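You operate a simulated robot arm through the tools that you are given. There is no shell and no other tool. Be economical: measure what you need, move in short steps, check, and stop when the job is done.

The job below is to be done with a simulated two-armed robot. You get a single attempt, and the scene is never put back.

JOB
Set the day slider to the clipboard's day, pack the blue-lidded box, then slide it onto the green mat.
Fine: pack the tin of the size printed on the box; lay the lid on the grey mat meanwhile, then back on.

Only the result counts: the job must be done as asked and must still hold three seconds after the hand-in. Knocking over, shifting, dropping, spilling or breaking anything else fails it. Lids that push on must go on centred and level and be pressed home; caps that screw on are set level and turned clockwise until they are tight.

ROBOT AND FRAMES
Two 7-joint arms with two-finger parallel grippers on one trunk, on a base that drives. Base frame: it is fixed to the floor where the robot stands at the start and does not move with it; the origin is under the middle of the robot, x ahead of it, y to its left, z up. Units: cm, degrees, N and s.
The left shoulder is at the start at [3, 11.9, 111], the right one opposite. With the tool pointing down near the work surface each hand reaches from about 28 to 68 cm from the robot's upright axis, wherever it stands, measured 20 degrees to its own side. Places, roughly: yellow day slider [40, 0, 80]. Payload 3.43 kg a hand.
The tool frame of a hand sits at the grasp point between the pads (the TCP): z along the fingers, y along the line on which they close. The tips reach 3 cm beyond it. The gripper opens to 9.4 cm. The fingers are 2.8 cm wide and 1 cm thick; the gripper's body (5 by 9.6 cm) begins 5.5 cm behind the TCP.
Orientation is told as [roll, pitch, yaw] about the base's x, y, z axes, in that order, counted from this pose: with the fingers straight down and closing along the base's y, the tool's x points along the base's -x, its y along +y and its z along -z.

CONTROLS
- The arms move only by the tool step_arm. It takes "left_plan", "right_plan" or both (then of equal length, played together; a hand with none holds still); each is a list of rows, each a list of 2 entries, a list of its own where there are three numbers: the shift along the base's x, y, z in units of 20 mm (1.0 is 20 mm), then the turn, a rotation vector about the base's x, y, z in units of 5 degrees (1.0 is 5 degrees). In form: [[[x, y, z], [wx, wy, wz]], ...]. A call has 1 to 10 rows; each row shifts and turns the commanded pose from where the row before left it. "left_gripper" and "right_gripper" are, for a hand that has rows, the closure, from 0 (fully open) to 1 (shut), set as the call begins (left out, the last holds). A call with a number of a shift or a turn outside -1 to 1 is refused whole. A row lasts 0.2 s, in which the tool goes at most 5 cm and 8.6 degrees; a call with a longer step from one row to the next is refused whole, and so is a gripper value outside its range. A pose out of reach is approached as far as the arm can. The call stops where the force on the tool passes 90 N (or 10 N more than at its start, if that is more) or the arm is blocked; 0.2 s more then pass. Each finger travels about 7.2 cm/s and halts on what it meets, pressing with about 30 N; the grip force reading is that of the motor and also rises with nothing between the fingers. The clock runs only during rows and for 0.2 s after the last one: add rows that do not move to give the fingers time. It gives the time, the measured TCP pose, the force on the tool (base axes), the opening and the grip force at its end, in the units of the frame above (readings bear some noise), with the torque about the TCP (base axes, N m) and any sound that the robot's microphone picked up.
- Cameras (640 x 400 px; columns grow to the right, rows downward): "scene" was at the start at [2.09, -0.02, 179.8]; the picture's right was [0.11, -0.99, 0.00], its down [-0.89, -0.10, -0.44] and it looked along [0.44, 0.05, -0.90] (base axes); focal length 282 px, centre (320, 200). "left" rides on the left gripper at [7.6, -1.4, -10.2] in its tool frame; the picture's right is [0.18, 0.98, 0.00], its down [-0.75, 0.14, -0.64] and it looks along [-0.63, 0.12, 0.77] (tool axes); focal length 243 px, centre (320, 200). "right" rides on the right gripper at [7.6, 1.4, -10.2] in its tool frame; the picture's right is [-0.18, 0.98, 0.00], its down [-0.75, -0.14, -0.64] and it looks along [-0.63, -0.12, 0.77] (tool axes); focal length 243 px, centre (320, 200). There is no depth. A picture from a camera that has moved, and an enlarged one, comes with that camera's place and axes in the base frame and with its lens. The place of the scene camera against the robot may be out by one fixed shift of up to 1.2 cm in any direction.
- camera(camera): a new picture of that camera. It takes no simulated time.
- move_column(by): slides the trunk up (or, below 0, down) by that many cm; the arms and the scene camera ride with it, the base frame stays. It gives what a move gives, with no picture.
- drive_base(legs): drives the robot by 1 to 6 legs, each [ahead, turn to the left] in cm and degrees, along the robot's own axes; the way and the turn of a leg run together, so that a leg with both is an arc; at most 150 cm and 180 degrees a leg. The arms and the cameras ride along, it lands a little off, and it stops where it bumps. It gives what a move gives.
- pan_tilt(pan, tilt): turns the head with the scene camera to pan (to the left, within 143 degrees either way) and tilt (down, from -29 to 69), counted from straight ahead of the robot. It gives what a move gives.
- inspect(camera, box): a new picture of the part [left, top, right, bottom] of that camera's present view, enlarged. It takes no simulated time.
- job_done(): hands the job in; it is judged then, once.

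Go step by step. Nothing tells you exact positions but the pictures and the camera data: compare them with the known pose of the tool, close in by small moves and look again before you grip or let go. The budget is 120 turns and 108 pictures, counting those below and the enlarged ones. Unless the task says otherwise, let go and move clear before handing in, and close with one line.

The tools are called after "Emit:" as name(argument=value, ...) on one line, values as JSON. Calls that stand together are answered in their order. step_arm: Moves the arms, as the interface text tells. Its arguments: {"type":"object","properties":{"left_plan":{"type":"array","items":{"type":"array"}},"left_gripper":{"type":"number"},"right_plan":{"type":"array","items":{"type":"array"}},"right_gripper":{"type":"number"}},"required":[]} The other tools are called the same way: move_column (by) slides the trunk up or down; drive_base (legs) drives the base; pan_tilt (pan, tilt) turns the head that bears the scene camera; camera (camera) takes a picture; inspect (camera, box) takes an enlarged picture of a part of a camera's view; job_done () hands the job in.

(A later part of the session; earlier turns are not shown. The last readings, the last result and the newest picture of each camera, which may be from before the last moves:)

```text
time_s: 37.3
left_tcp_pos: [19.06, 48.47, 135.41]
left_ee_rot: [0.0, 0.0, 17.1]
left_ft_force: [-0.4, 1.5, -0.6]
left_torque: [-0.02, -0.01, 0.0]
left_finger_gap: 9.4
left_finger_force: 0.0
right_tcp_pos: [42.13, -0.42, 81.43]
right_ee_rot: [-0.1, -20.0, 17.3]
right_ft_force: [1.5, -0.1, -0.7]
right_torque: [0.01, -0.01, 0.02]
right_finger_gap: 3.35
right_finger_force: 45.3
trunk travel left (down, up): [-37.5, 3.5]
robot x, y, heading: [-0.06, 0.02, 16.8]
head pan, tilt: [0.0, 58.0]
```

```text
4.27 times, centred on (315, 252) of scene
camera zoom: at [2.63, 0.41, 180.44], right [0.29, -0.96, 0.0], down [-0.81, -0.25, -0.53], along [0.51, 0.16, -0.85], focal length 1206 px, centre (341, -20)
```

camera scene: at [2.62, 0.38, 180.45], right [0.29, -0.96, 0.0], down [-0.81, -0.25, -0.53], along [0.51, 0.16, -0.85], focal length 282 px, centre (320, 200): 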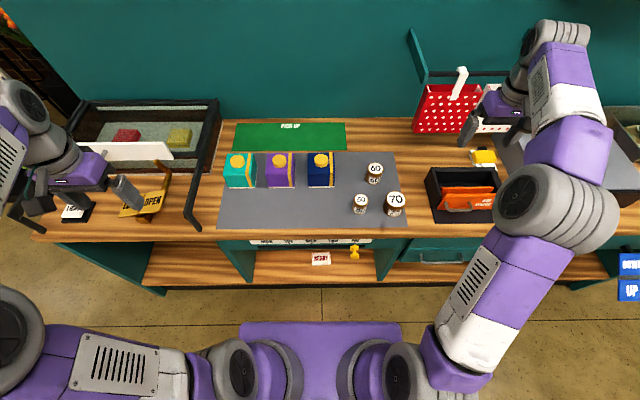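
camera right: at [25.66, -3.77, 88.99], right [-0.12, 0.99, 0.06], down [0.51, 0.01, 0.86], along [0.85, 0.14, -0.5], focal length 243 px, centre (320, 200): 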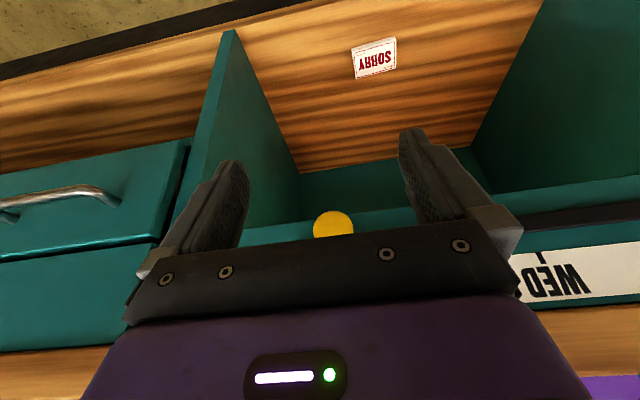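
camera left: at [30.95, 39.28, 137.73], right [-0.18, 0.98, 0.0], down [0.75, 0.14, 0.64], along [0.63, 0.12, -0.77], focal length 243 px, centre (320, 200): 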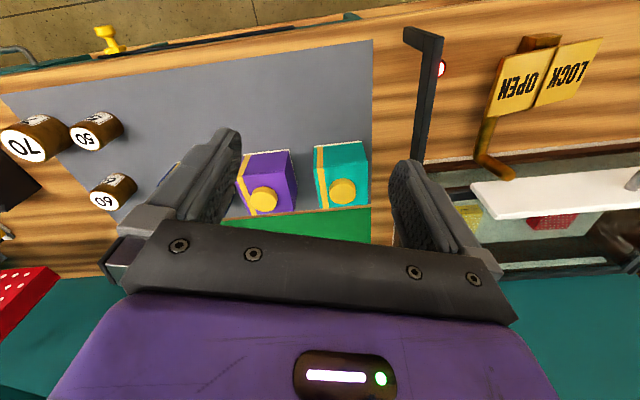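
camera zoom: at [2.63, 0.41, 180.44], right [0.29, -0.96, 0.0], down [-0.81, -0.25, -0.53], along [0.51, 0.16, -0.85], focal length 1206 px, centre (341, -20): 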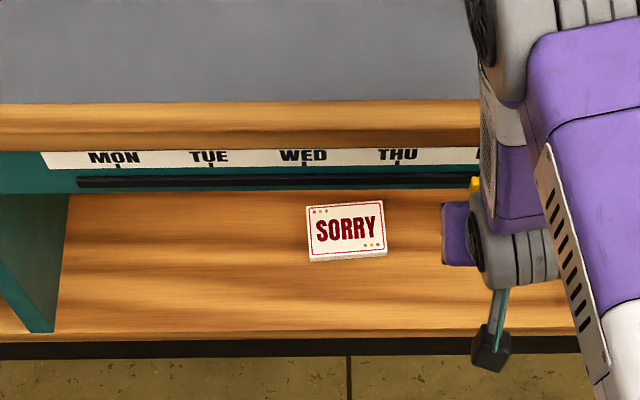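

The knob is held (gap 3.35). Ticks are about 8.1 cm apart; I slide it one tick to the left along the slot.

Emit:
step_arm(right_plan=[[[-0.154, 0.483, 0], [0, 0, 0]], [[-0.154, 0.483, 0], [0, 0, 0]], [[-0.154, 0.483, 0], [0, 0, 0]], [[-0.154, 0.483, 0], [0, 0, 0]], [[-0.154, 0.483, 0], [0, 0, 0]], [[-0.154, 0.483, 0], [0, 0, 0]], [[-0.154, 0.483, 0], [0, 0, 0]], [[-0.154, 0.483, 0], [0, 0, 0]], [[0, 0, 0], [0, 0, 0]]])

Emit:
step_arm(right_plan=[[[0, 0, 0], [0, 0, 0]], [[0, 0, 0], [0, 0, 0]], [[0, 0, 0], [0, 0, 0]], [[-0.95, -0.3, 0], [0, 0, 0]], [[-0.95, -0.3, 0], [0, 0, 0]], [[-0.95, -0.3, 0], [0, 0, 0]], [[-0.95, -0.3, 0], [0, 0, 0]], [[0, -1, 0], [0, 0, 0]], [[0, -1, 0], [0, 0, 0]], [[0, -1, 0], [0, 0, 0]]], right_gripper=0)

Emit:
inspect(camera="scene", box=[240, 228, 390, 275])

Emit:
camera(camera="right")

```text
time_s: 39.3
left_tcp_pos: [18.97, 48.3, 135.43]
left_ee_rot: [0.0, -0.1, 17.1]
left_ft_force: [0.7, 1.1, 0.9]
left_torque: [0.05, -0.02, -0.01]
left_finger_gap: 9.42
left_finger_force: 0.1
right_tcp_pos: [39.66, 7.34, 81.53]
right_ee_rot: [-0.2, -19.8, 17.2]
right_ft_force: [-17.3, -5.4, -9.9]
right_torque: [0.16, -0.48, 0.0]
right_finger_gap: 3.35
right_finger_force: 45.1
trunk travel left (down, up): [-37.5, 3.5]
robot x, y, heading: [-0.17, -0.03, 17.2]
head pan, tilt: [0.0, 58.0]
```

```text
time_s: 41.5
left_tcp_pos: [19.08, 48.34, 135.41]
left_ee_rot: [0.0, 0.0, 17.1]
left_ft_force: [0.0, -0.4, 0.4]
left_torque: [0.0, 0.04, 0.02]
left_finger_gap: 9.39
left_finger_force: 0.0
right_tcp_pos: [32.73, -1.15, 81.32]
right_ee_rot: [0.0, -20.0, 17.2]
right_ft_force: [0.3, 0.0, 0.0]
right_torque: [0.0, -0.01, 0.0]
right_finger_gap: 9.39
right_finger_force: 0.1
trunk travel left (down, up): [-37.5, 3.5]
robot x, y, heading: [-0.06, 0.13, 17.2]
head pan, tilt: [0.0, 58.0]
```

```text
4.27 times, centred on (315, 252) of scene
camera zoom: at [2.66, 0.33, 180.44], right [0.29, -0.96, 0.0], down [-0.81, -0.25, -0.53], along [0.51, 0.16, -0.85], focal length 1206 px, centre (341, -20)
```

zoom: 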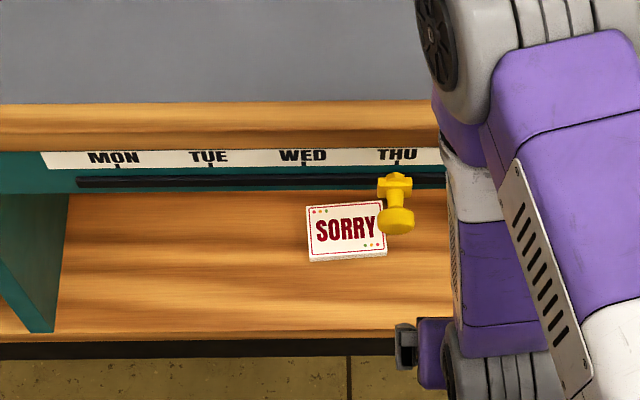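

```text
70 pictures are left
camera right: at [22.04, -2.72, 88.35], right [-0.12, 0.99, 0.06], down [0.51, 0.01, 0.86], along [0.85, 0.14, -0.5], focal length 243 px, centre (320, 200)
```

right: 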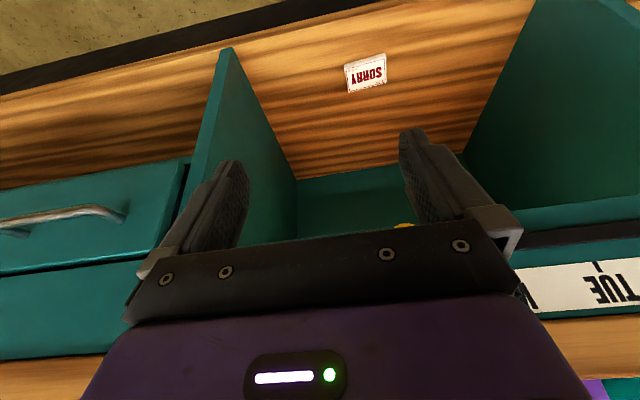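

The pointer sits on THU. I raise the right hand clear, straighten it, then drive up to the counter to bring the box and green mat within reach.

Emit:
step_arm(right_plan=[[[0, -0.3, 1], [0, 0, 0]], [[0, -0.3, 1], [0, 0, 0]], [[0, 0, 1], [0, 0, 0]], [[0, 0, 1], [0, 0, 0]], [[0, 0, 1], [0, 0, 0]], [[0, 0, 1], [0, 0, 0]], [[0, 0, 1], [-0.292, 0.956, 0]], [[0, 0, 1], [-0.292, 0.956, 0]], [[0, 0, 1], [-0.292, 0.956, 0]], [[0, 0, 1], [-0.292, 0.956, 0]]])

Emit:
step_arm(right_plan=[[[0.4, -0.6, 1], [0, 0, 0]], [[0.4, -0.6, 1], [0, 0, 0]], [[0.4, -0.6, 1], [0, 0, 0]], [[0.4, -0.6, 1], [0, 0, 0]], [[0.4, -0.6, 1], [0, 0, 0]], [[0.4, -0.6, 1], [0, 0, 0]], [[0.4, -0.6, 1], [0, 0, 0]], [[0.4, -0.6, 1], [0, 0, 0]], [[0.4, -0.6, 1], [0, 0, 0]], [[0.4, -0.6, 1], [0, 0, 0]]])

Emit:
drive_base(legs=[[16, 0.6]])

Emit:
camera(camera="scene")

Emit:
camera(camera="right")

```text
time_s: 43.7
left_tcp_pos: [19.06, 48.43, 135.32]
left_ee_rot: [0.0, -0.1, 17.1]
left_ft_force: [0.6, 0.3, 0.7]
left_torque: [0.01, 0.02, 0.02]
left_finger_gap: 9.39
left_finger_force: 0.0
right_tcp_pos: [32.44, -2.02, 101.45]
right_ee_rot: [0.0, 0.0, 17.1]
right_ft_force: [-0.3, 0.0, 0.4]
right_torque: [0.01, 0.02, -0.01]
right_finger_gap: 9.4
right_finger_force: 0.1
trunk travel left (down, up): [-37.5, 3.5]
robot x, y, heading: [-0.12, 0.08, 17.0]
head pan, tilt: [0.0, 58.0]
```

```text
time_s: 45.9
left_tcp_pos: [19.09, 48.37, 135.45]
left_ee_rot: [0.1, 0.1, 17.1]
left_ft_force: [0.6, -0.8, -0.8]
left_torque: [0.0, -0.03, 0.01]
left_finger_gap: 9.39
left_finger_force: 0.0
right_tcp_pos: [40.33, -14.2, 121.39]
right_ee_rot: [0.0, 0.1, 17.2]
right_ft_force: [0.1, -0.2, -0.2]
right_torque: [-0.02, -0.01, -0.02]
right_finger_gap: 9.4
right_finger_force: 0.0
trunk travel left (down, up): [-37.5, 3.5]
robot x, y, heading: [-0.06, 0.05, 17.4]
head pan, tilt: [0.0, 58.0]
```

```text
time_s: 47.3
left_tcp_pos: [33.37, 53.21, 135.37]
left_ee_rot: [0.0, -0.1, 17.8]
left_ft_force: [0.5, -0.4, -0.5]
left_torque: [0.01, 0.0, 0.02]
left_finger_gap: 9.41
left_finger_force: 0.3
right_tcp_pos: [55.34, -9.17, 121.3]
right_ee_rot: [0.0, 0.1, 17.7]
right_ft_force: [-0.3, -0.2, -0.3]
right_torque: [-0.02, 0.01, 0.01]
right_finger_gap: 9.39
right_finger_force: 0.2
trunk travel left (down, up): [-37.5, 3.5]
robot x, y, heading: [14.77, 4.74, 17.6]
head pan, tilt: [0.0, 58.0]
```

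```text
69 pictures are left
camera scene: at [17.38, 5.09, 180.45], right [0.3, -0.95, 0.0], down [-0.81, -0.26, -0.53], along [0.51, 0.16, -0.85], focal length 282 px, centre (320, 200)
```

scene: 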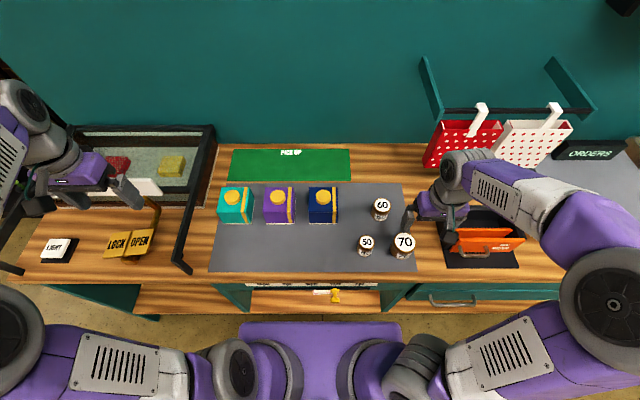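

```text
68 pictures are left
camera right: at [47.54, -10.0, 131.62], right [-0.12, 0.99, 0.0], down [0.76, 0.1, 0.64], along [0.64, 0.08, -0.77], focal length 243 px, centre (320, 200)
```

right: 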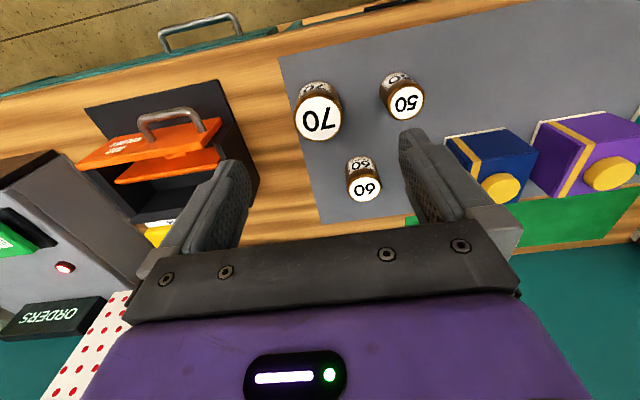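

In place. I enlarge the blue box to look for its printed size, and check the slider and sheet from here.

Emit:
inspect(camera="right", box=[430, 110, 560, 220])

Emit:
inspect(camera="scene", box=[200, 140, 440, 290])

```text
3.64 times, centred on (495, 165) of right
camera zoom: at [47.54, -10.0, 131.62], right [-0.12, 0.99, 0.0], down [0.76, 0.1, 0.64], along [0.64, 0.08, -0.77], focal length 882 px, centre (-316, 327)
```

zoom: 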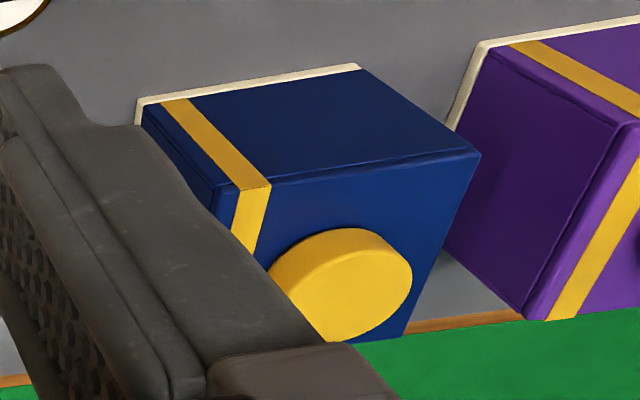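

```text
2.67 times, centred on (320, 215) of scene
camera zoom: at [17.38, 5.09, 180.45], right [0.3, -0.95, 0.0], down [-0.81, -0.26, -0.53], along [0.51, 0.16, -0.85], focal length 753 px, centre (320, 160)
```

zoom: 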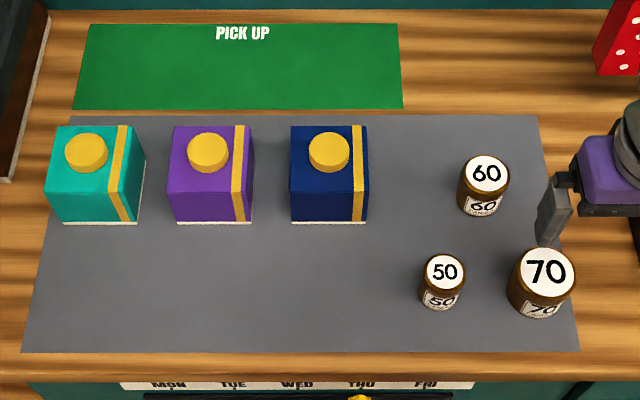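

The size must be under the telescoping lid. I bring the right hand over the blue lid's knob (about (65.9, 19.2, 103)) and check alignment from its camera.

Emit:
step_arm(right_plan=[[[0.7, 1, 0], [0, 0, 0]], [[0.7, 1, 0], [0, 0, 0]], [[0.7, 1, 0], [0, 0, 0]], [[0.7, 1, 0], [0, 0, 0]], [[0.7, 1, 0], [0, 0, 0]], [[0.7, 1, 0], [0, 0, 0]], [[0.6, 1, 0], [0, 0, 0]], [[0.5, 1, 0], [0, 0, 0]], [[0, 1, 0], [0, 0, 0]], [[0, 1, 0], [0, 0, 0]]])

Emit:
step_arm(right_plan=[[[0, 1, 0], [0, 0, 0]], [[0, 1, 0], [0, 0, 0]], [[0, 1, 0], [0, 0, 0]], [[0, 1, 0], [0, 0, 0]], [[0, 0.2, 0], [0, 0, 0]]])

Emit:
camera(camera="right")

```text
time_s: 49.5
left_tcp_pos: [33.54, 53.35, 135.39]
left_ee_rot: [0.0, 0.0, 17.7]
left_ft_force: [0.4, 0.8, -0.9]
left_torque: [-0.01, 0.0, -0.04]
left_finger_gap: 9.41
left_finger_force: 0.1
right_tcp_pos: [66.15, 10.66, 121.35]
right_ee_rot: [-0.1, 0.0, 17.8]
right_ft_force: [0.2, 0.3, -0.1]
right_torque: [0.0, 0.01, 0.01]
right_finger_gap: 9.4
right_finger_force: 0.0
trunk travel left (down, up): [-37.5, 3.5]
robot x, y, heading: [15.19, 4.57, 17.6]
head pan, tilt: [0.0, 58.0]
```

```text
time_s: 50.7
left_tcp_pos: [33.43, 53.29, 135.35]
left_ee_rot: [0.0, -0.1, 17.7]
left_ft_force: [0.1, -0.2, -1.0]
left_torque: [0.03, -0.01, -0.02]
left_finger_gap: 9.41
left_finger_force: 0.1
right_tcp_pos: [65.85, 19.16, 121.2]
right_ee_rot: [0.0, 0.0, 17.7]
right_ft_force: [0.6, -0.1, 1.1]
right_torque: [0.02, -0.01, 0.01]
right_finger_gap: 9.41
right_finger_force: 0.1
trunk travel left (down, up): [-37.5, 3.5]
robot x, y, heading: [14.87, 4.29, 17.6]
head pan, tilt: [0.0, 58.0]
```

```text
65 pictures are left
camera right: at [58.1, 18.29, 131.5], right [-0.12, 0.99, 0.0], down [0.76, 0.09, 0.64], along [0.64, 0.08, -0.77], focal length 243 px, centre (320, 200)
```

right: 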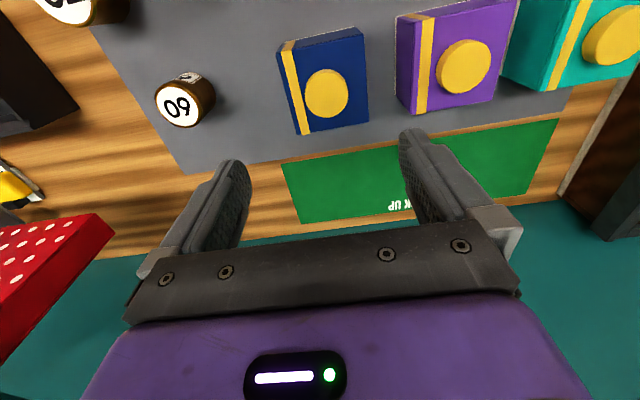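

Knob at about (66.4, 20.2, 102). I centre over it and lower most of the way.

Emit:
step_arm(right_plan=[[[0.27, 0.52, -1], [0, 0, 0]], [[0, 0, -1], [0, 0, 0]], [[0, 0, -1], [0, 0, 0]], [[0, 0, -1], [0, 0, 0]], [[0, 0, -1], [0, 0, 0]], [[0, 0, -1], [0, 0, 0]], [[0, 0, -1], [0, 0, 0]]])

Emit:
camera(camera="right")

Emit:
inspect(camera="scene", box=[260, 140, 400, 240])

```text
time_s: 52.3
left_tcp_pos: [33.42, 53.21, 135.27]
left_ee_rot: [0.1, 0.0, 17.7]
left_ft_force: [0.6, -0.6, -0.2]
left_torque: [0.01, -0.03, 0.03]
left_finger_gap: 9.4
left_finger_force: 0.1
right_tcp_pos: [66.59, 20.17, 107.45]
right_ee_rot: [0.0, 0.0, 17.6]
right_ft_force: [-0.2, -0.1, -0.2]
right_torque: [-0.01, -0.01, -0.02]
right_finger_gap: 9.4
right_finger_force: 0.0
trunk travel left (down, up): [-37.5, 3.5]
robot x, y, heading: [14.56, 4.59, 17.7]
head pan, tilt: [0.0, 58.0]
```

```text
64 pictures are left
camera right: at [58.74, 19.35, 117.7], right [-0.12, 0.99, 0.0], down [0.76, 0.09, 0.64], along [0.64, 0.08, -0.77], focal length 243 px, centre (320, 200)
```

right: 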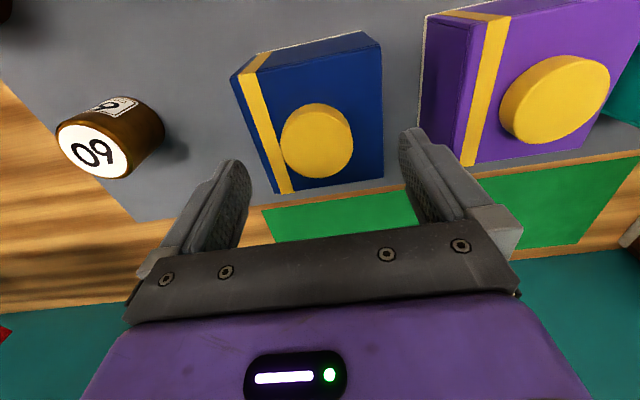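

```text
4.00 times, centred on (330, 190) of scene
camera zoom: at [17.46, 5.12, 180.44], right [0.3, -0.95, 0.0], down [-0.81, -0.26, -0.53], along [0.5, 0.16, -0.85], focal length 1130 px, centre (280, 240)
```

zoom: 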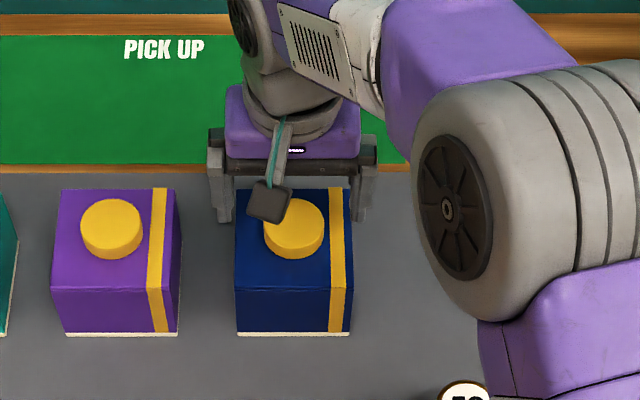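

The knob top is at z≈102.5, centred. I lower so that the tips straddle it and close.

Emit:
step_arm(right_plan=[[[-0.1, 0, -0.9], [0, 0, 0]], [[0, 0, -0.9], [0, 0, 0]]])

Emit:
step_arm(right_plan=[[[0, 0, 0], [0, 0, 0]], [[0, 0, 0], [0, 0, 0]], [[0, 0, 0], [0, 0, 0]], [[0, 0, 0], [0, 0, 0]], [[0, 0, 0], [0, 0, 0]]], right_gripper=1)

Emit:
camera(camera="right")

```text
time_s: 52.9
left_tcp_pos: [33.43, 53.36, 135.45]
left_ee_rot: [0.1, 0.0, 17.7]
left_ft_force: [-0.3, -0.2, 0.3]
left_torque: [-0.01, 0.0, -0.01]
left_finger_gap: 9.38
left_finger_force: 0.0
right_tcp_pos: [66.24, 20.36, 103.83]
right_ee_rot: [0.0, -0.1, 17.7]
right_ft_force: [0.8, -0.2, -0.7]
right_torque: [-0.01, 0.0, 0.0]
right_finger_gap: 9.4
right_finger_force: 0.0
trunk travel left (down, up): [-37.5, 3.5]
robot x, y, heading: [14.84, 4.96, 17.5]
head pan, tilt: [0.0, 58.0]
```

```text
time_s: 54.1
left_tcp_pos: [33.4, 53.27, 135.28]
left_ee_rot: [0.0, 0.0, 17.7]
left_ft_force: [-0.1, -0.3, 0.4]
left_torque: [0.03, 0.01, -0.02]
left_finger_gap: 9.39
left_finger_force: 0.1
right_tcp_pos: [66.28, 20.35, 103.95]
right_ee_rot: [0.0, 0.0, 17.7]
right_ft_force: [0.6, -1.4, -0.5]
right_torque: [-0.05, -0.06, -0.02]
right_finger_gap: 4.82
right_finger_force: 30.0
trunk travel left (down, up): [-37.5, 3.5]
robot x, y, heading: [15.02, 4.71, 17.9]
head pan, tilt: [0.0, 58.0]
```

```text
62 pictures are left
camera right: at [58.48, 19.45, 114.06], right [-0.12, 0.99, 0.0], down [0.76, 0.1, 0.64], along [0.64, 0.08, -0.77], focal length 243 px, centre (320, 200)
```

right: 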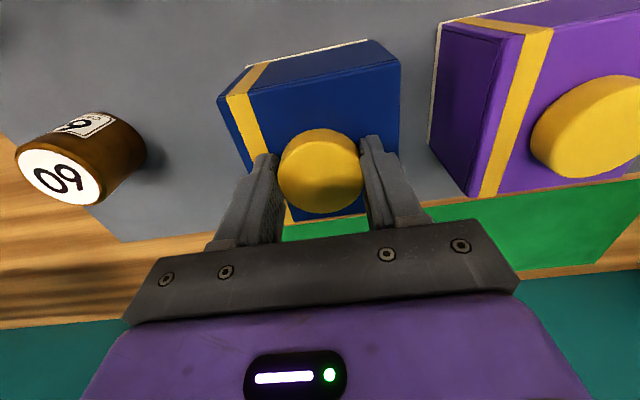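

Held on the knob (gap 4.82); this seated pose (66.28, 20.35, 103.95) I note for putting the lid back. I lift gently and check whether the base stays.

Emit:
step_arm(right_plan=[[[0, 0, 0.2], [0, 0, 0]], [[0, 0, 0.3], [0, 0, 0]], [[0, 0, 0.5], [0, 0, 0]], [[0, 0, 0.5], [0, 0, 0]], [[0, 0, 0.5], [0, 0, 0]], [[0, 0, 0.5], [0, 0, 0]]])

Emit:
inspect(camera="scene", box=[260, 140, 400, 240])

Emit:
camera(camera="right")

```text
time_s: 55.5
left_tcp_pos: [33.49, 53.29, 135.41]
left_ee_rot: [0.0, 0.0, 17.8]
left_ft_force: [0.1, -0.2, 0.5]
left_torque: [0.0, -0.01, 0.01]
left_finger_gap: 9.4
left_finger_force: 0.0
right_tcp_pos: [66.19, 20.32, 108.77]
right_ee_rot: [0.0, -0.1, 17.8]
right_ft_force: [0.4, 0.1, -0.1]
right_torque: [-0.05, -0.02, -0.01]
right_finger_gap: 4.83
right_finger_force: 29.6
trunk travel left (down, up): [-37.5, 3.5]
robot x, y, heading: [14.81, 4.59, 17.8]
head pan, tilt: [0.0, 58.0]
```

```text
4.00 times, centred on (330, 190) of scene
camera zoom: at [17.4, 5.1, 180.44], right [0.3, -0.95, 0.0], down [-0.81, -0.26, -0.53], along [0.5, 0.16, -0.85], focal length 1130 px, centre (280, 240)
```

zoom: 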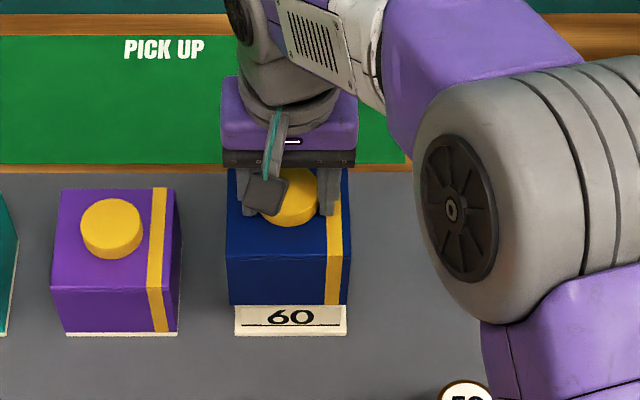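

```text
60 pictures are left
camera right: at [58.4, 19.5, 119.03], right [-0.12, 0.99, 0.0], down [0.76, 0.1, 0.64], along [0.64, 0.08, -0.77], focal length 243 px, centre (320, 200)
```

right: 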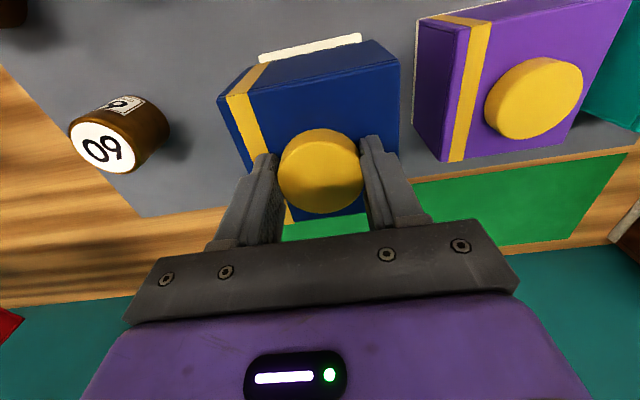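

The box says 60 and the lid comes off freely. I lift it clear and carry it straight back over the grey mat in front.

Emit:
step_arm(right_plan=[[[0, 0, 1], [0, 0, 0]], [[0, 0, 1], [0, 0, 0]], [[0, 0, 1], [0, 0, 0]], [[0, 0, 0.5], [0, 0, 0]]])

Emit:
step_arm(right_plan=[[[-0.5, 0, 0], [0, 0, 0]], [[-1, 0, 0], [0, 0, 0]], [[-1, 0, 0], [0, 0, 0]], [[-1, 0, 0], [0, 0, 0]], [[-1, 0, 0], [0, 0, 0]], [[-1, 0, 0], [0, 0, 0]], [[-1, 0, 0], [0, 0, 0]], [[-0.8, 0, 0], [0, 0, 0]], [[-0.45, 0, 0], [0, 0, 0]], [[0, 0, 0], [0, 0, 0]]])

Emit:
camera(camera="scene")

Emit:
camera(camera="right")

```text
time_s: 56.5
left_tcp_pos: [33.42, 53.45, 135.35]
left_ee_rot: [-0.1, 0.0, 17.7]
left_ft_force: [-0.4, 0.0, 0.1]
left_torque: [0.01, 0.01, -0.05]
left_finger_gap: 9.4
left_finger_force: 0.2
right_tcp_pos: [66.14, 20.33, 115.82]
right_ee_rot: [0.1, 0.0, 17.8]
right_ft_force: [-0.8, 0.1, -0.2]
right_torque: [0.01, 0.01, 0.0]
right_finger_gap: 4.85
right_finger_force: 29.6
trunk travel left (down, up): [-37.5, 3.5]
robot x, y, heading: [14.81, 4.93, 17.8]
head pan, tilt: [0.0, 58.0]
```

```text
time_s: 58.7
left_tcp_pos: [33.5, 53.28, 135.33]
left_ee_rot: [0.0, 0.0, 17.7]
left_ft_force: [0.5, -0.5, 0.1]
left_torque: [0.03, -0.02, -0.02]
left_finger_gap: 9.42
left_finger_force: 0.1
right_tcp_pos: [50.6, 20.21, 115.7]
right_ee_rot: [0.0, 0.0, 17.7]
right_ft_force: [0.2, 0.8, -0.7]
right_torque: [0.01, 0.02, 0.0]
right_finger_gap: 4.83
right_finger_force: 30.1
trunk travel left (down, up): [-37.5, 3.5]
robot x, y, heading: [14.89, 4.57, 17.5]
head pan, tilt: [0.0, 58.0]
```

```text
59 pictures are left
camera scene: at [17.43, 5.1, 180.44], right [0.3, -0.95, 0.0], down [-0.81, -0.26, -0.53], along [0.5, 0.16, -0.85], focal length 282 px, centre (320, 200)
```

scene: 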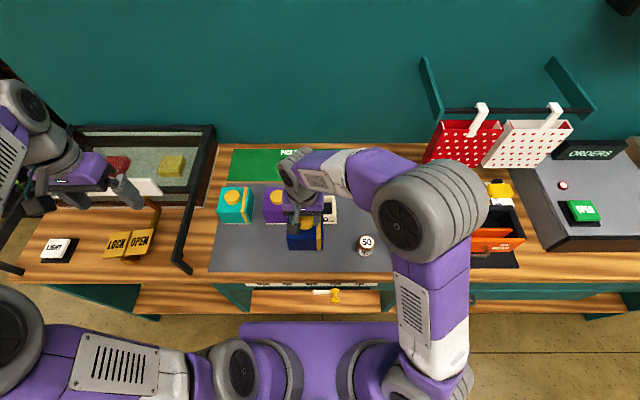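

```text
58 pictures are left
camera right: at [42.86, 19.36, 125.93], right [-0.12, 0.99, 0.0], down [0.76, 0.09, 0.64], along [0.64, 0.08, -0.77], focal length 243 px, centre (320, 200)
```

right: 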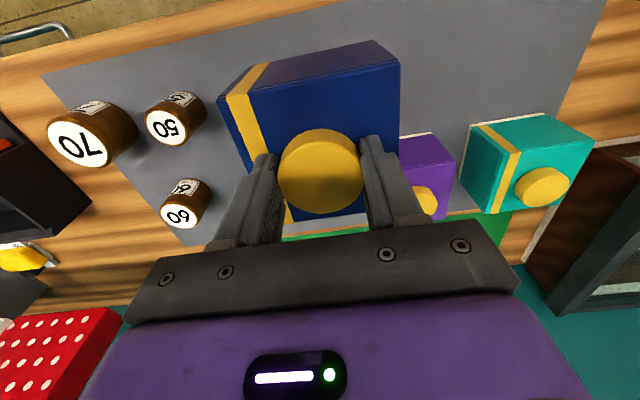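

The lid hangs over free grey mat. I lower it until it touches.

Emit:
step_arm(right_plan=[[[0, 0, -1], [0, 0, 0]], [[0, 0, -1], [0, 0, 0]], [[0, 0, -1], [0, 0, 0]], [[0, 0, -1], [0, 0, 0]], [[0, 0, -1], [0, 0, 0]], [[0, 0, -0.5], [0, 0, 0]], [[0, 0, -0.2], [0, 0, 0]], [[0, 0, -0.1], [0, 0, 0]]])

Emit:
step_arm(right_plan=[[[0, 0, -0.1], [0, 0, 0]], [[0, 0, -0.1], [0, 0, 0]]])

Emit:
inspect(camera="scene", box=[220, 170, 400, 290])

```text
time_s: 60.5
left_tcp_pos: [33.37, 53.33, 135.23]
left_ee_rot: [0.1, 0.0, 17.8]
left_ft_force: [-0.3, 0.5, 1.0]
left_torque: [-0.02, -0.01, 0.01]
left_finger_gap: 9.42
left_finger_force: 0.0
right_tcp_pos: [50.71, 20.36, 104.14]
right_ee_rot: [0.0, 0.0, 17.7]
right_ft_force: [1.3, 0.4, -1.1]
right_torque: [-0.01, 0.01, -0.01]
right_finger_gap: 4.86
right_finger_force: 30.2
trunk travel left (down, up): [-37.5, 3.5]
robot x, y, heading: [14.74, 4.81, 17.6]
head pan, tilt: [0.0, 58.0]
```

```text
time_s: 61.1
left_tcp_pos: [33.31, 53.33, 135.47]
left_ee_rot: [-0.1, 0.0, 17.7]
left_ft_force: [0.1, 0.9, 0.7]
left_torque: [-0.03, 0.02, -0.04]
left_finger_gap: 9.39
left_finger_force: 0.3
right_tcp_pos: [50.77, 20.31, 103.6]
right_ee_rot: [0.1, 0.0, 17.8]
right_ft_force: [0.0, -0.1, -0.8]
right_torque: [0.0, 0.01, 0.02]
right_finger_gap: 4.82
right_finger_force: 29.9
trunk travel left (down, up): [-37.5, 3.5]
robot x, y, heading: [14.84, 4.74, 17.9]
head pan, tilt: [0.0, 58.0]
```

```text
3.33 times, centred on (310, 230) of scene
camera zoom: at [17.42, 5.11, 180.44], right [0.3, -0.95, 0.0], down [-0.81, -0.26, -0.53], along [0.5, 0.16, -0.85], focal length 942 px, centre (353, 100)
```

zoom: 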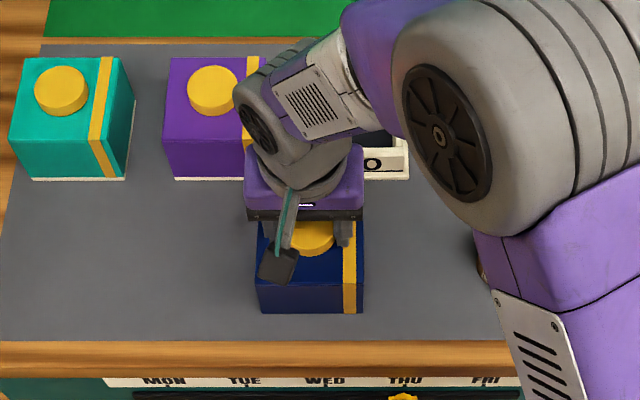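

Not touching yet (no force). I keep lowering in 1–2 mm steps.

Emit:
step_arm(right_plan=[[[0, 0, -0.1], [0, 0, 0]], [[0, 0, -0.1], [0, 0, 0]]])

Emit:
step_arm(right_plan=[[[0, 0, -0.1], [0, 0, 0]], [[0, 0, -0.05], [0, 0, 0]]])

```text
time_s: 61.7
left_tcp_pos: [33.38, 53.22, 135.28]
left_ee_rot: [0.1, 0.0, 17.8]
left_ft_force: [-0.4, -0.6, -0.6]
left_torque: [-0.03, 0.0, -0.01]
left_finger_gap: 9.4
left_finger_force: 0.0
right_tcp_pos: [50.69, 20.26, 103.25]
right_ee_rot: [0.0, 0.0, 17.7]
right_ft_force: [0.3, -0.5, -1.2]
right_torque: [0.0, 0.02, -0.05]
right_finger_gap: 4.85
right_finger_force: 29.9
trunk travel left (down, up): [-37.5, 3.5]
robot x, y, heading: [14.76, 4.29, 17.7]
head pan, tilt: [0.0, 58.0]
```

```text
time_s: 62.3
left_tcp_pos: [33.39, 53.26, 135.43]
left_ee_rot: [0.0, 0.0, 17.7]
left_ft_force: [-0.2, -0.2, 0.3]
left_torque: [0.01, 0.01, -0.01]
left_finger_gap: 9.43
left_finger_force: 0.0
right_tcp_pos: [50.83, 20.42, 103.05]
right_ee_rot: [0.0, 0.1, 17.6]
right_ft_force: [-0.9, 0.1, -0.3]
right_torque: [-0.03, 0.0, 0.0]
right_finger_gap: 4.84
right_finger_force: 29.7
trunk travel left (down, up): [-37.5, 3.5]
robot x, y, heading: [14.83, 4.78, 17.3]
head pan, tilt: [0.0, 58.0]
```

Emit:
step_arm(right_plan=[[[0, 0, -0.1], [0, 0, 0]], [[0, 0, 0], [0, 0, 0]]])

Emit:
step_arm(right_plan=[[[0, 0, -0.1], [0, 0, 0]], [[0, 0, 0], [0, 0, 0]]])

Emit:
inspect(camera="scene", box=[270, 210, 360, 270])

```text
time_s: 62.9
left_tcp_pos: [33.22, 53.24, 135.41]
left_ee_rot: [-0.1, 0.1, 17.7]
left_ft_force: [-1.0, -0.2, 0.6]
left_torque: [-0.01, 0.02, -0.01]
left_finger_gap: 9.41
left_finger_force: 0.1
right_tcp_pos: [50.84, 20.31, 102.99]
right_ee_rot: [0.2, -0.1, 17.5]
right_ft_force: [1.4, -1.5, 16.5]
right_torque: [-0.29, 0.37, 0.03]
right_finger_gap: 4.82
right_finger_force: 30.2
trunk travel left (down, up): [-37.5, 3.5]
robot x, y, heading: [14.77, 4.87, 17.8]
head pan, tilt: [0.0, 58.0]
```

```text
time_s: 63.5
left_tcp_pos: [33.25, 53.1, 135.52]
left_ee_rot: [-0.1, 0.0, 17.7]
left_ft_force: [0.2, 1.1, 0.6]
left_torque: [0.02, 0.0, 0.02]
left_finger_gap: 9.38
left_finger_force: 0.1
right_tcp_pos: [50.71, 20.37, 102.91]
right_ee_rot: [0.3, -0.6, 17.7]
right_ft_force: [5.2, -4.4, 44.0]
right_torque: [-0.54, -0.13, -0.04]
right_finger_gap: 4.83
right_finger_force: 29.8
trunk travel left (down, up): [-37.5, 3.5]
robot x, y, heading: [14.96, 4.47, 17.6]
head pan, tilt: [0.0, 58.0]
```

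```text
6.67 times, centred on (315, 240) of scene
camera zoom: at [17.18, 4.89, 180.48], right [0.3, -0.95, 0.0], down [-0.81, -0.26, -0.53], along [0.51, 0.16, -0.85], focal length 1884 px, centre (353, -67)
```

zoom: 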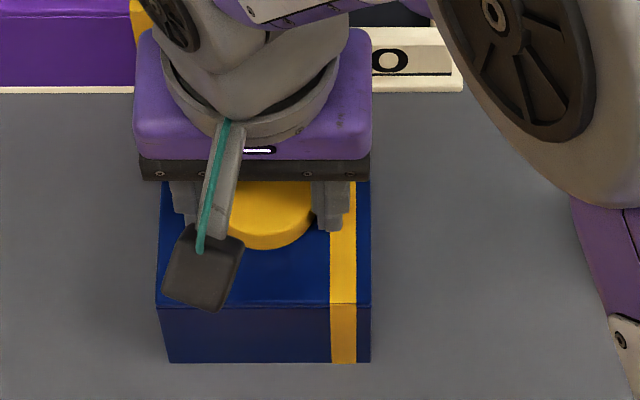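

Contact. I take the pressure off, open the fingers and rise.

Emit:
step_arm(right_plan=[[[0, 0, 0.15], [0, 0, 0]], [[0, 0, 0], [0, 0, 0]]])

Emit:
step_arm(right_plan=[[[0, 0, 0], [0, 0, 0]], [[0, 0, 0], [0, 0, 0]], [[0, 0, 0], [0, 0, 0]], [[0, 0, 0], [0, 0, 0]], [[0, 0, 0.5], [0, 0, 0]], [[0, 0, 1], [0, 0, 0]], [[0, 0, 1], [0, 0, 0]], [[0, 0, 1], [0, 0, 0]], [[0, 0, 1], [0, 0, 0]], [[0, 0, 1], [0, 0, 0]]], right_gripper=0)

Emit:
camera(camera="right")

```text
time_s: 64.1
left_tcp_pos: [33.39, 53.17, 135.33]
left_ee_rot: [0.0, 0.1, 17.6]
left_ft_force: [0.3, 0.8, 0.1]
left_torque: [0.0, 0.0, 0.02]
left_finger_gap: 9.4
left_finger_force: 0.0
right_tcp_pos: [50.72, 20.48, 102.94]
right_ee_rot: [0.1, 0.0, 17.7]
right_ft_force: [9.2, -0.5, 23.4]
right_torque: [0.1, -0.6, 0.0]
right_finger_gap: 4.86
right_finger_force: 29.8
trunk travel left (down, up): [-37.5, 3.5]
robot x, y, heading: [14.86, 4.43, 17.6]
head pan, tilt: [0.0, 58.0]
```

```text
time_s: 66.3
left_tcp_pos: [33.39, 53.27, 135.4]
left_ee_rot: [0.0, 0.0, 17.7]
left_ft_force: [-0.2, -0.5, -0.2]
left_torque: [0.02, -0.01, 0.01]
left_finger_gap: 9.42
left_finger_force: 0.0
right_tcp_pos: [50.62, 20.41, 113.97]
right_ee_rot: [0.0, 0.0, 17.7]
right_ft_force: [-0.3, 0.4, -0.1]
right_torque: [0.0, -0.01, 0.03]
right_finger_gap: 9.43
right_finger_force: 0.1
trunk travel left (down, up): [-37.5, 3.5]
robot x, y, heading: [14.43, 4.48, 17.7]
head pan, tilt: [0.0, 58.0]
```

```text
55 pictures are left
camera right: at [43.0, 19.49, 124.2], right [-0.12, 0.99, 0.0], down [0.76, 0.1, 0.64], along [0.64, 0.08, -0.77], focal length 243 px, centre (320, 200)
```

right: 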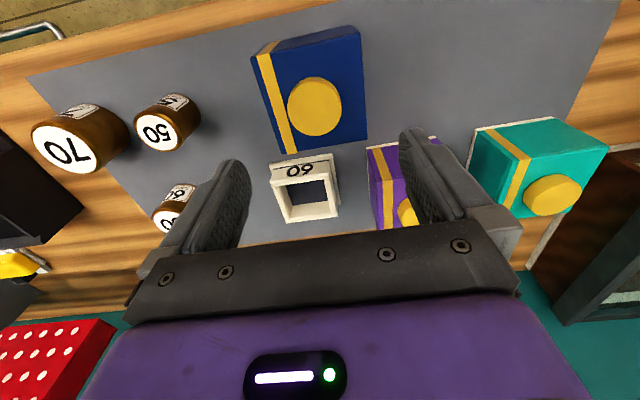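

The lid lies on the grey mat. I enlarge the open box to judge the cavity, and move over to tin 60 (top about (71.7, 0.9, 98.5)).

Emit:
inspect(camera="right", box=[250, 135, 370, 235])

Emit:
step_arm(right_plan=[[[1, -0.6, 0.3], [0, 0, 0]], [[1, -0.9, 0.3], [0, 0, 0]], [[1, -1, 0.3], [0, 0, 0]], [[1, -1, 0.3], [0, 0, 0]], [[1, -1, 0.3], [0, 0, 0]], [[1, -1, 0], [0, 0, 0]], [[1, -1, 0], [0, 0, 0]], [[1, -1, 0], [0, 0, 0]], [[1, -1, 0], [0, 0, 0]], [[1, -1, 0], [0, 0, 0]]])

Emit:
camera(camera="right")

Emit:
inspect(camera="scene", box=[260, 160, 420, 280])

```text
4.00 times, centred on (310, 185) of right
camera zoom: at [43.0, 19.49, 124.2], right [-0.12, 0.99, 0.0], down [0.76, 0.1, 0.64], along [0.64, 0.08, -0.77], focal length 970 px, centre (360, 260)
```

zoom: 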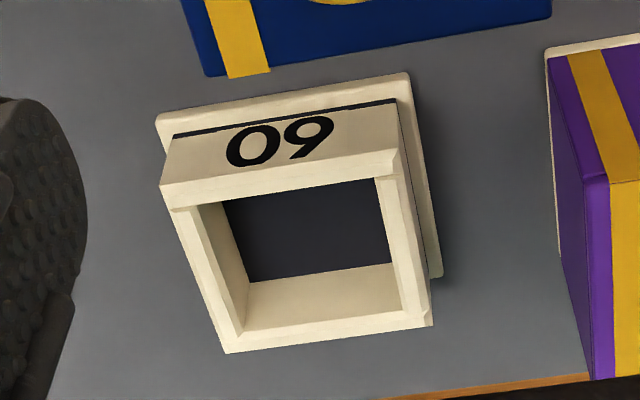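

```text
time_s: 68.5
left_tcp_pos: [33.42, 53.23, 135.33]
left_ee_rot: [0.1, 0.1, 17.7]
left_ft_force: [0.7, -1.1, 0.0]
left_torque: [0.02, 0.02, -0.01]
left_finger_gap: 9.4
left_finger_force: 0.0
right_tcp_pos: [70.84, 1.06, 117.1]
right_ee_rot: [0.1, 0.0, 17.7]
right_ft_force: [0.4, 0.2, 0.2]
right_torque: [0.0, 0.03, 0.02]
right_finger_gap: 9.37
right_finger_force: 0.0
trunk travel left (down, up): [-37.5, 3.5]
robot x, y, heading: [15.05, 4.53, 18.1]
head pan, tilt: [0.0, 58.0]
```

```text
53 pictures are left
camera right: at [63.06, 0.2, 127.27], right [-0.12, 0.99, 0.0], down [0.76, 0.09, 0.64], along [0.64, 0.08, -0.77], focal length 243 px, centre (320, 200)
```

right: 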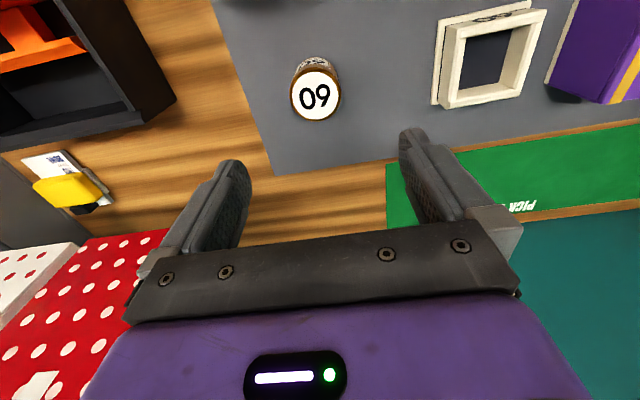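

```text
3.33 times, centred on (340, 220) of scene
camera zoom: at [17.51, 5.04, 180.44], right [0.3, -0.95, 0.0], down [-0.81, -0.26, -0.53], along [0.5, 0.16, -0.85], focal length 942 px, centre (253, 133)
```

zoom: 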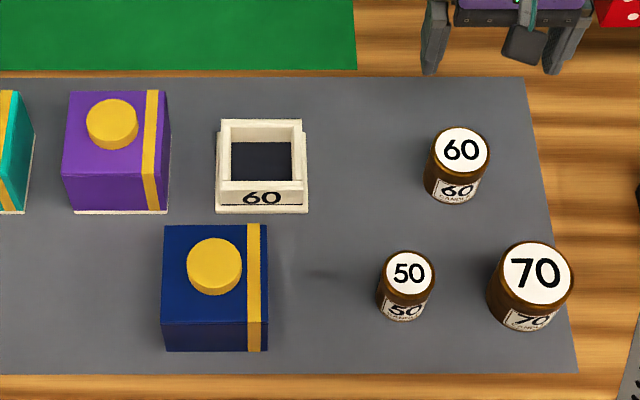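

The sheet is visible over the tray edge here, so I enlarge it for confirmation, along with the tin.

Emit:
inspect(camera="right", box=[15, 140, 115, 220])

Emit:
inspect(camera="right", box=[270, 0, 550, 170])

```text
5.00 times, centred on (65, 180) of right
camera zoom: at [63.06, 0.2, 127.27], right [-0.12, 0.99, 0.0], down [0.76, 0.09, 0.64], along [0.64, 0.08, -0.77], focal length 1213 px, centre (1595, 300)
```

zoom: 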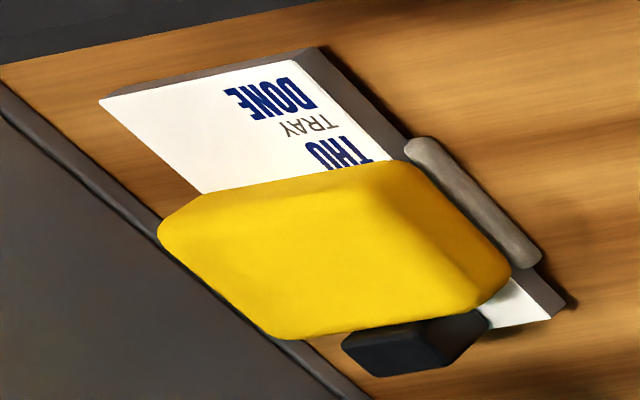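

```text
2.29 times, centred on (410, 85) of right
camera zoom: at [63.06, 0.2, 127.27], right [-0.12, 0.99, 0.0], down [0.76, 0.09, 0.64], along [0.64, 0.08, -0.77], focal length 555 px, centre (114, 463)
```

zoom: 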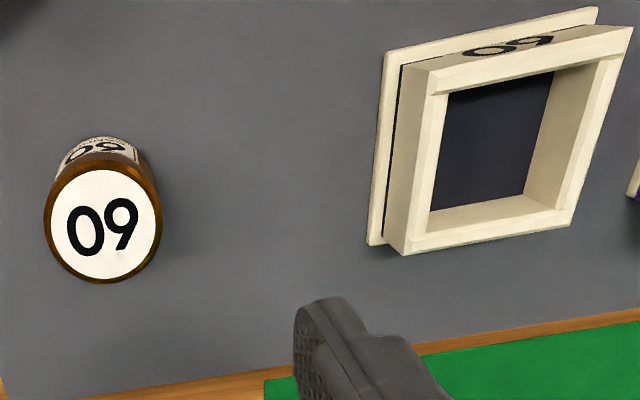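

The clipboard reads THU / TRAY / DONE, so THU stands. I centre over tin 60 and lower to just above it.

Emit:
step_arm(right_plan=[[[0.4, -0.1, -1], [0, 0, 0]], [[0, 0, -1], [0, 0, 0]], [[0, 0, -1], [0, 0, 0]], [[0, 0, -1], [0, 0, 0]], [[0, 0, -1], [0, 0, 0]], [[0, 0, -1], [0, 0, 0]], [[0, 0, -0.7], [0, 0, 0]]])

Emit:
camera(camera="right")

```text
time_s: 70.1
left_tcp_pos: [33.41, 53.32, 135.41]
left_ee_rot: [0.0, 0.1, 17.7]
left_ft_force: [-0.5, 0.4, -1.1]
left_torque: [0.02, 0.0, 0.01]
left_finger_gap: 9.4
left_finger_force: 0.1
right_tcp_pos: [71.51, 1.13, 103.62]
right_ee_rot: [0.0, 0.0, 17.7]
right_ft_force: [0.2, 0.7, -0.3]
right_torque: [0.01, -0.01, 0.04]
right_finger_gap: 9.4
right_finger_force: 0.1
trunk travel left (down, up): [-37.5, 3.5]
robot x, y, heading: [14.56, 4.53, 17.8]
head pan, tilt: [0.0, 58.0]
```

```text
49 pictures are left
camera right: at [63.76, 0.22, 113.84], right [-0.12, 0.99, 0.0], down [0.76, 0.1, 0.64], along [0.64, 0.08, -0.77], focal length 243 px, centre (320, 200)
```

right: 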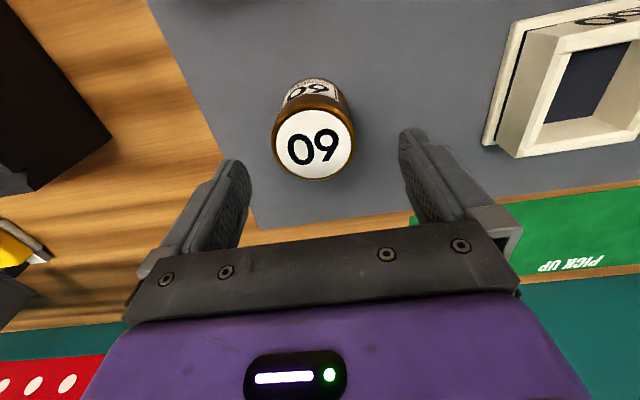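

Emit:
step_arm(right_plan=[[[0.12, -0.12, -0.8], [0, 0, 0]], [[0, 0, -0.8], [0, 0, 0]], [[0, 0, -0.6], [0, 0, 0]]])

Emit:
camera(camera="right")

```text
time_s: 70.9
left_tcp_pos: [33.51, 53.27, 135.46]
left_ee_rot: [0.0, 0.0, 17.7]
left_ft_force: [-0.2, -0.1, -0.3]
left_torque: [0.0, 0.01, 0.0]
left_finger_gap: 9.41
left_finger_force: 0.0
right_tcp_pos: [71.83, 0.79, 99.13]
right_ee_rot: [0.0, -0.1, 17.7]
right_ft_force: [0.1, 0.5, 0.1]
right_torque: [-0.02, 0.03, -0.02]
right_finger_gap: 9.42
right_finger_force: 0.0
trunk travel left (down, up): [-37.5, 3.5]
robot x, y, heading: [14.84, 4.85, 17.8]
head pan, tilt: [0.0, 58.0]
```

```text
48 pictures are left
camera right: at [64.05, 0.04, 109.4], right [-0.12, 0.99, 0.0], down [0.76, 0.09, 0.64], along [0.64, 0.08, -0.77], focal length 243 px, centre (320, 200)
```

right: 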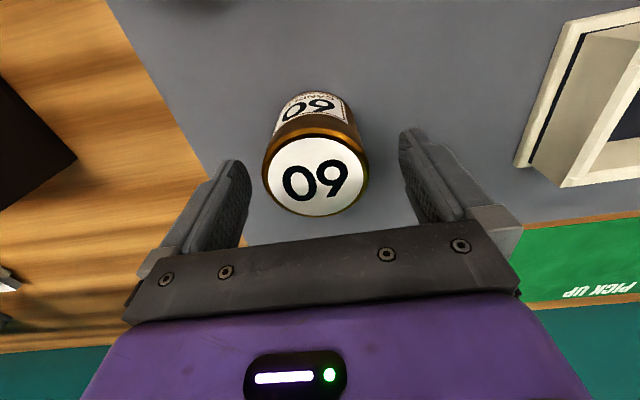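

Tin top is centred at z≈98 with about 2 cm of finger overlap, which keeps the tips above the box rim. I close.

Emit:
step_arm(right_plan=[[[-0.05, 0, 0], [0, 0, 0]], [[0, 0, 0], [0, 0, 0]], [[0, 0, 0], [0, 0, 0]], [[0, 0, 0], [0, 0, 0]], [[0, 0, 0], [0, 0, 0]]], right_gripper=1)

Emit:
step_arm(right_plan=[[[0, 0, 0.2], [0, 0, 0]], [[0, 0, 0.5], [0, 0, 0]], [[0, 0, 1], [0, 0, 0]], [[0, 0, 1], [0, 0, 0]], [[0, 0, 1], [0, 0, 0]], [[0, 0, 1], [0, 0, 0]]])

Emit:
camera(camera="right")

```text
time_s: 72.1
left_tcp_pos: [33.37, 53.24, 135.49]
left_ee_rot: [0.1, -0.1, 17.7]
left_ft_force: [-0.2, 0.1, 0.2]
left_torque: [0.03, 0.0, -0.01]
left_finger_gap: 9.4
left_finger_force: 0.0
right_tcp_pos: [71.71, 0.94, 99.14]
right_ee_rot: [0.1, 0.0, 17.8]
right_ft_force: [-0.3, 0.9, -0.5]
right_torque: [-0.04, -0.07, 0.0]
right_finger_gap: 5.92
right_finger_force: 30.2
trunk travel left (down, up): [-37.5, 3.5]
robot x, y, heading: [15.14, 4.77, 17.6]
head pan, tilt: [0.0, 58.0]
```

```text
time_s: 73.5
left_tcp_pos: [33.44, 53.37, 135.48]
left_ee_rot: [0.0, 0.0, 17.7]
left_ft_force: [0.8, -0.3, 0.5]
left_torque: [-0.01, 0.01, 0.01]
left_finger_gap: 9.38
left_finger_force: 0.0
right_tcp_pos: [71.61, 0.89, 108.66]
right_ee_rot: [0.0, -0.1, 17.8]
right_ft_force: [0.3, 0.2, -2.3]
right_torque: [0.0, 0.01, 0.01]
right_finger_gap: 5.92
right_finger_force: 30.0
trunk travel left (down, up): [-37.5, 3.5]
robot x, y, heading: [14.64, 4.65, 17.6]
head pan, tilt: [0.0, 58.0]
```

```text
47 pictures are left
camera right: at [63.91, -0.06, 118.83], right [-0.12, 0.99, 0.0], down [0.76, 0.1, 0.64], along [0.64, 0.08, -0.77], focal length 243 px, centre (320, 200)
```

right: 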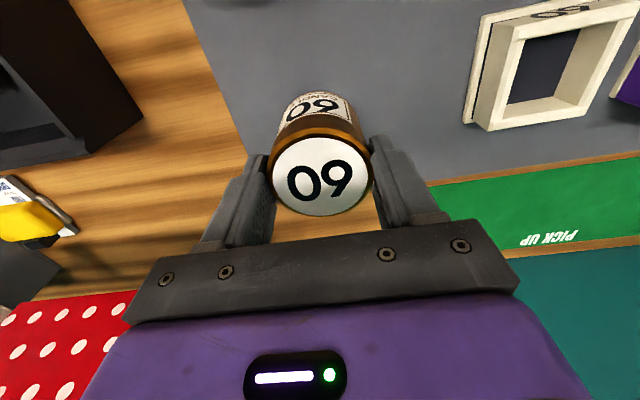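

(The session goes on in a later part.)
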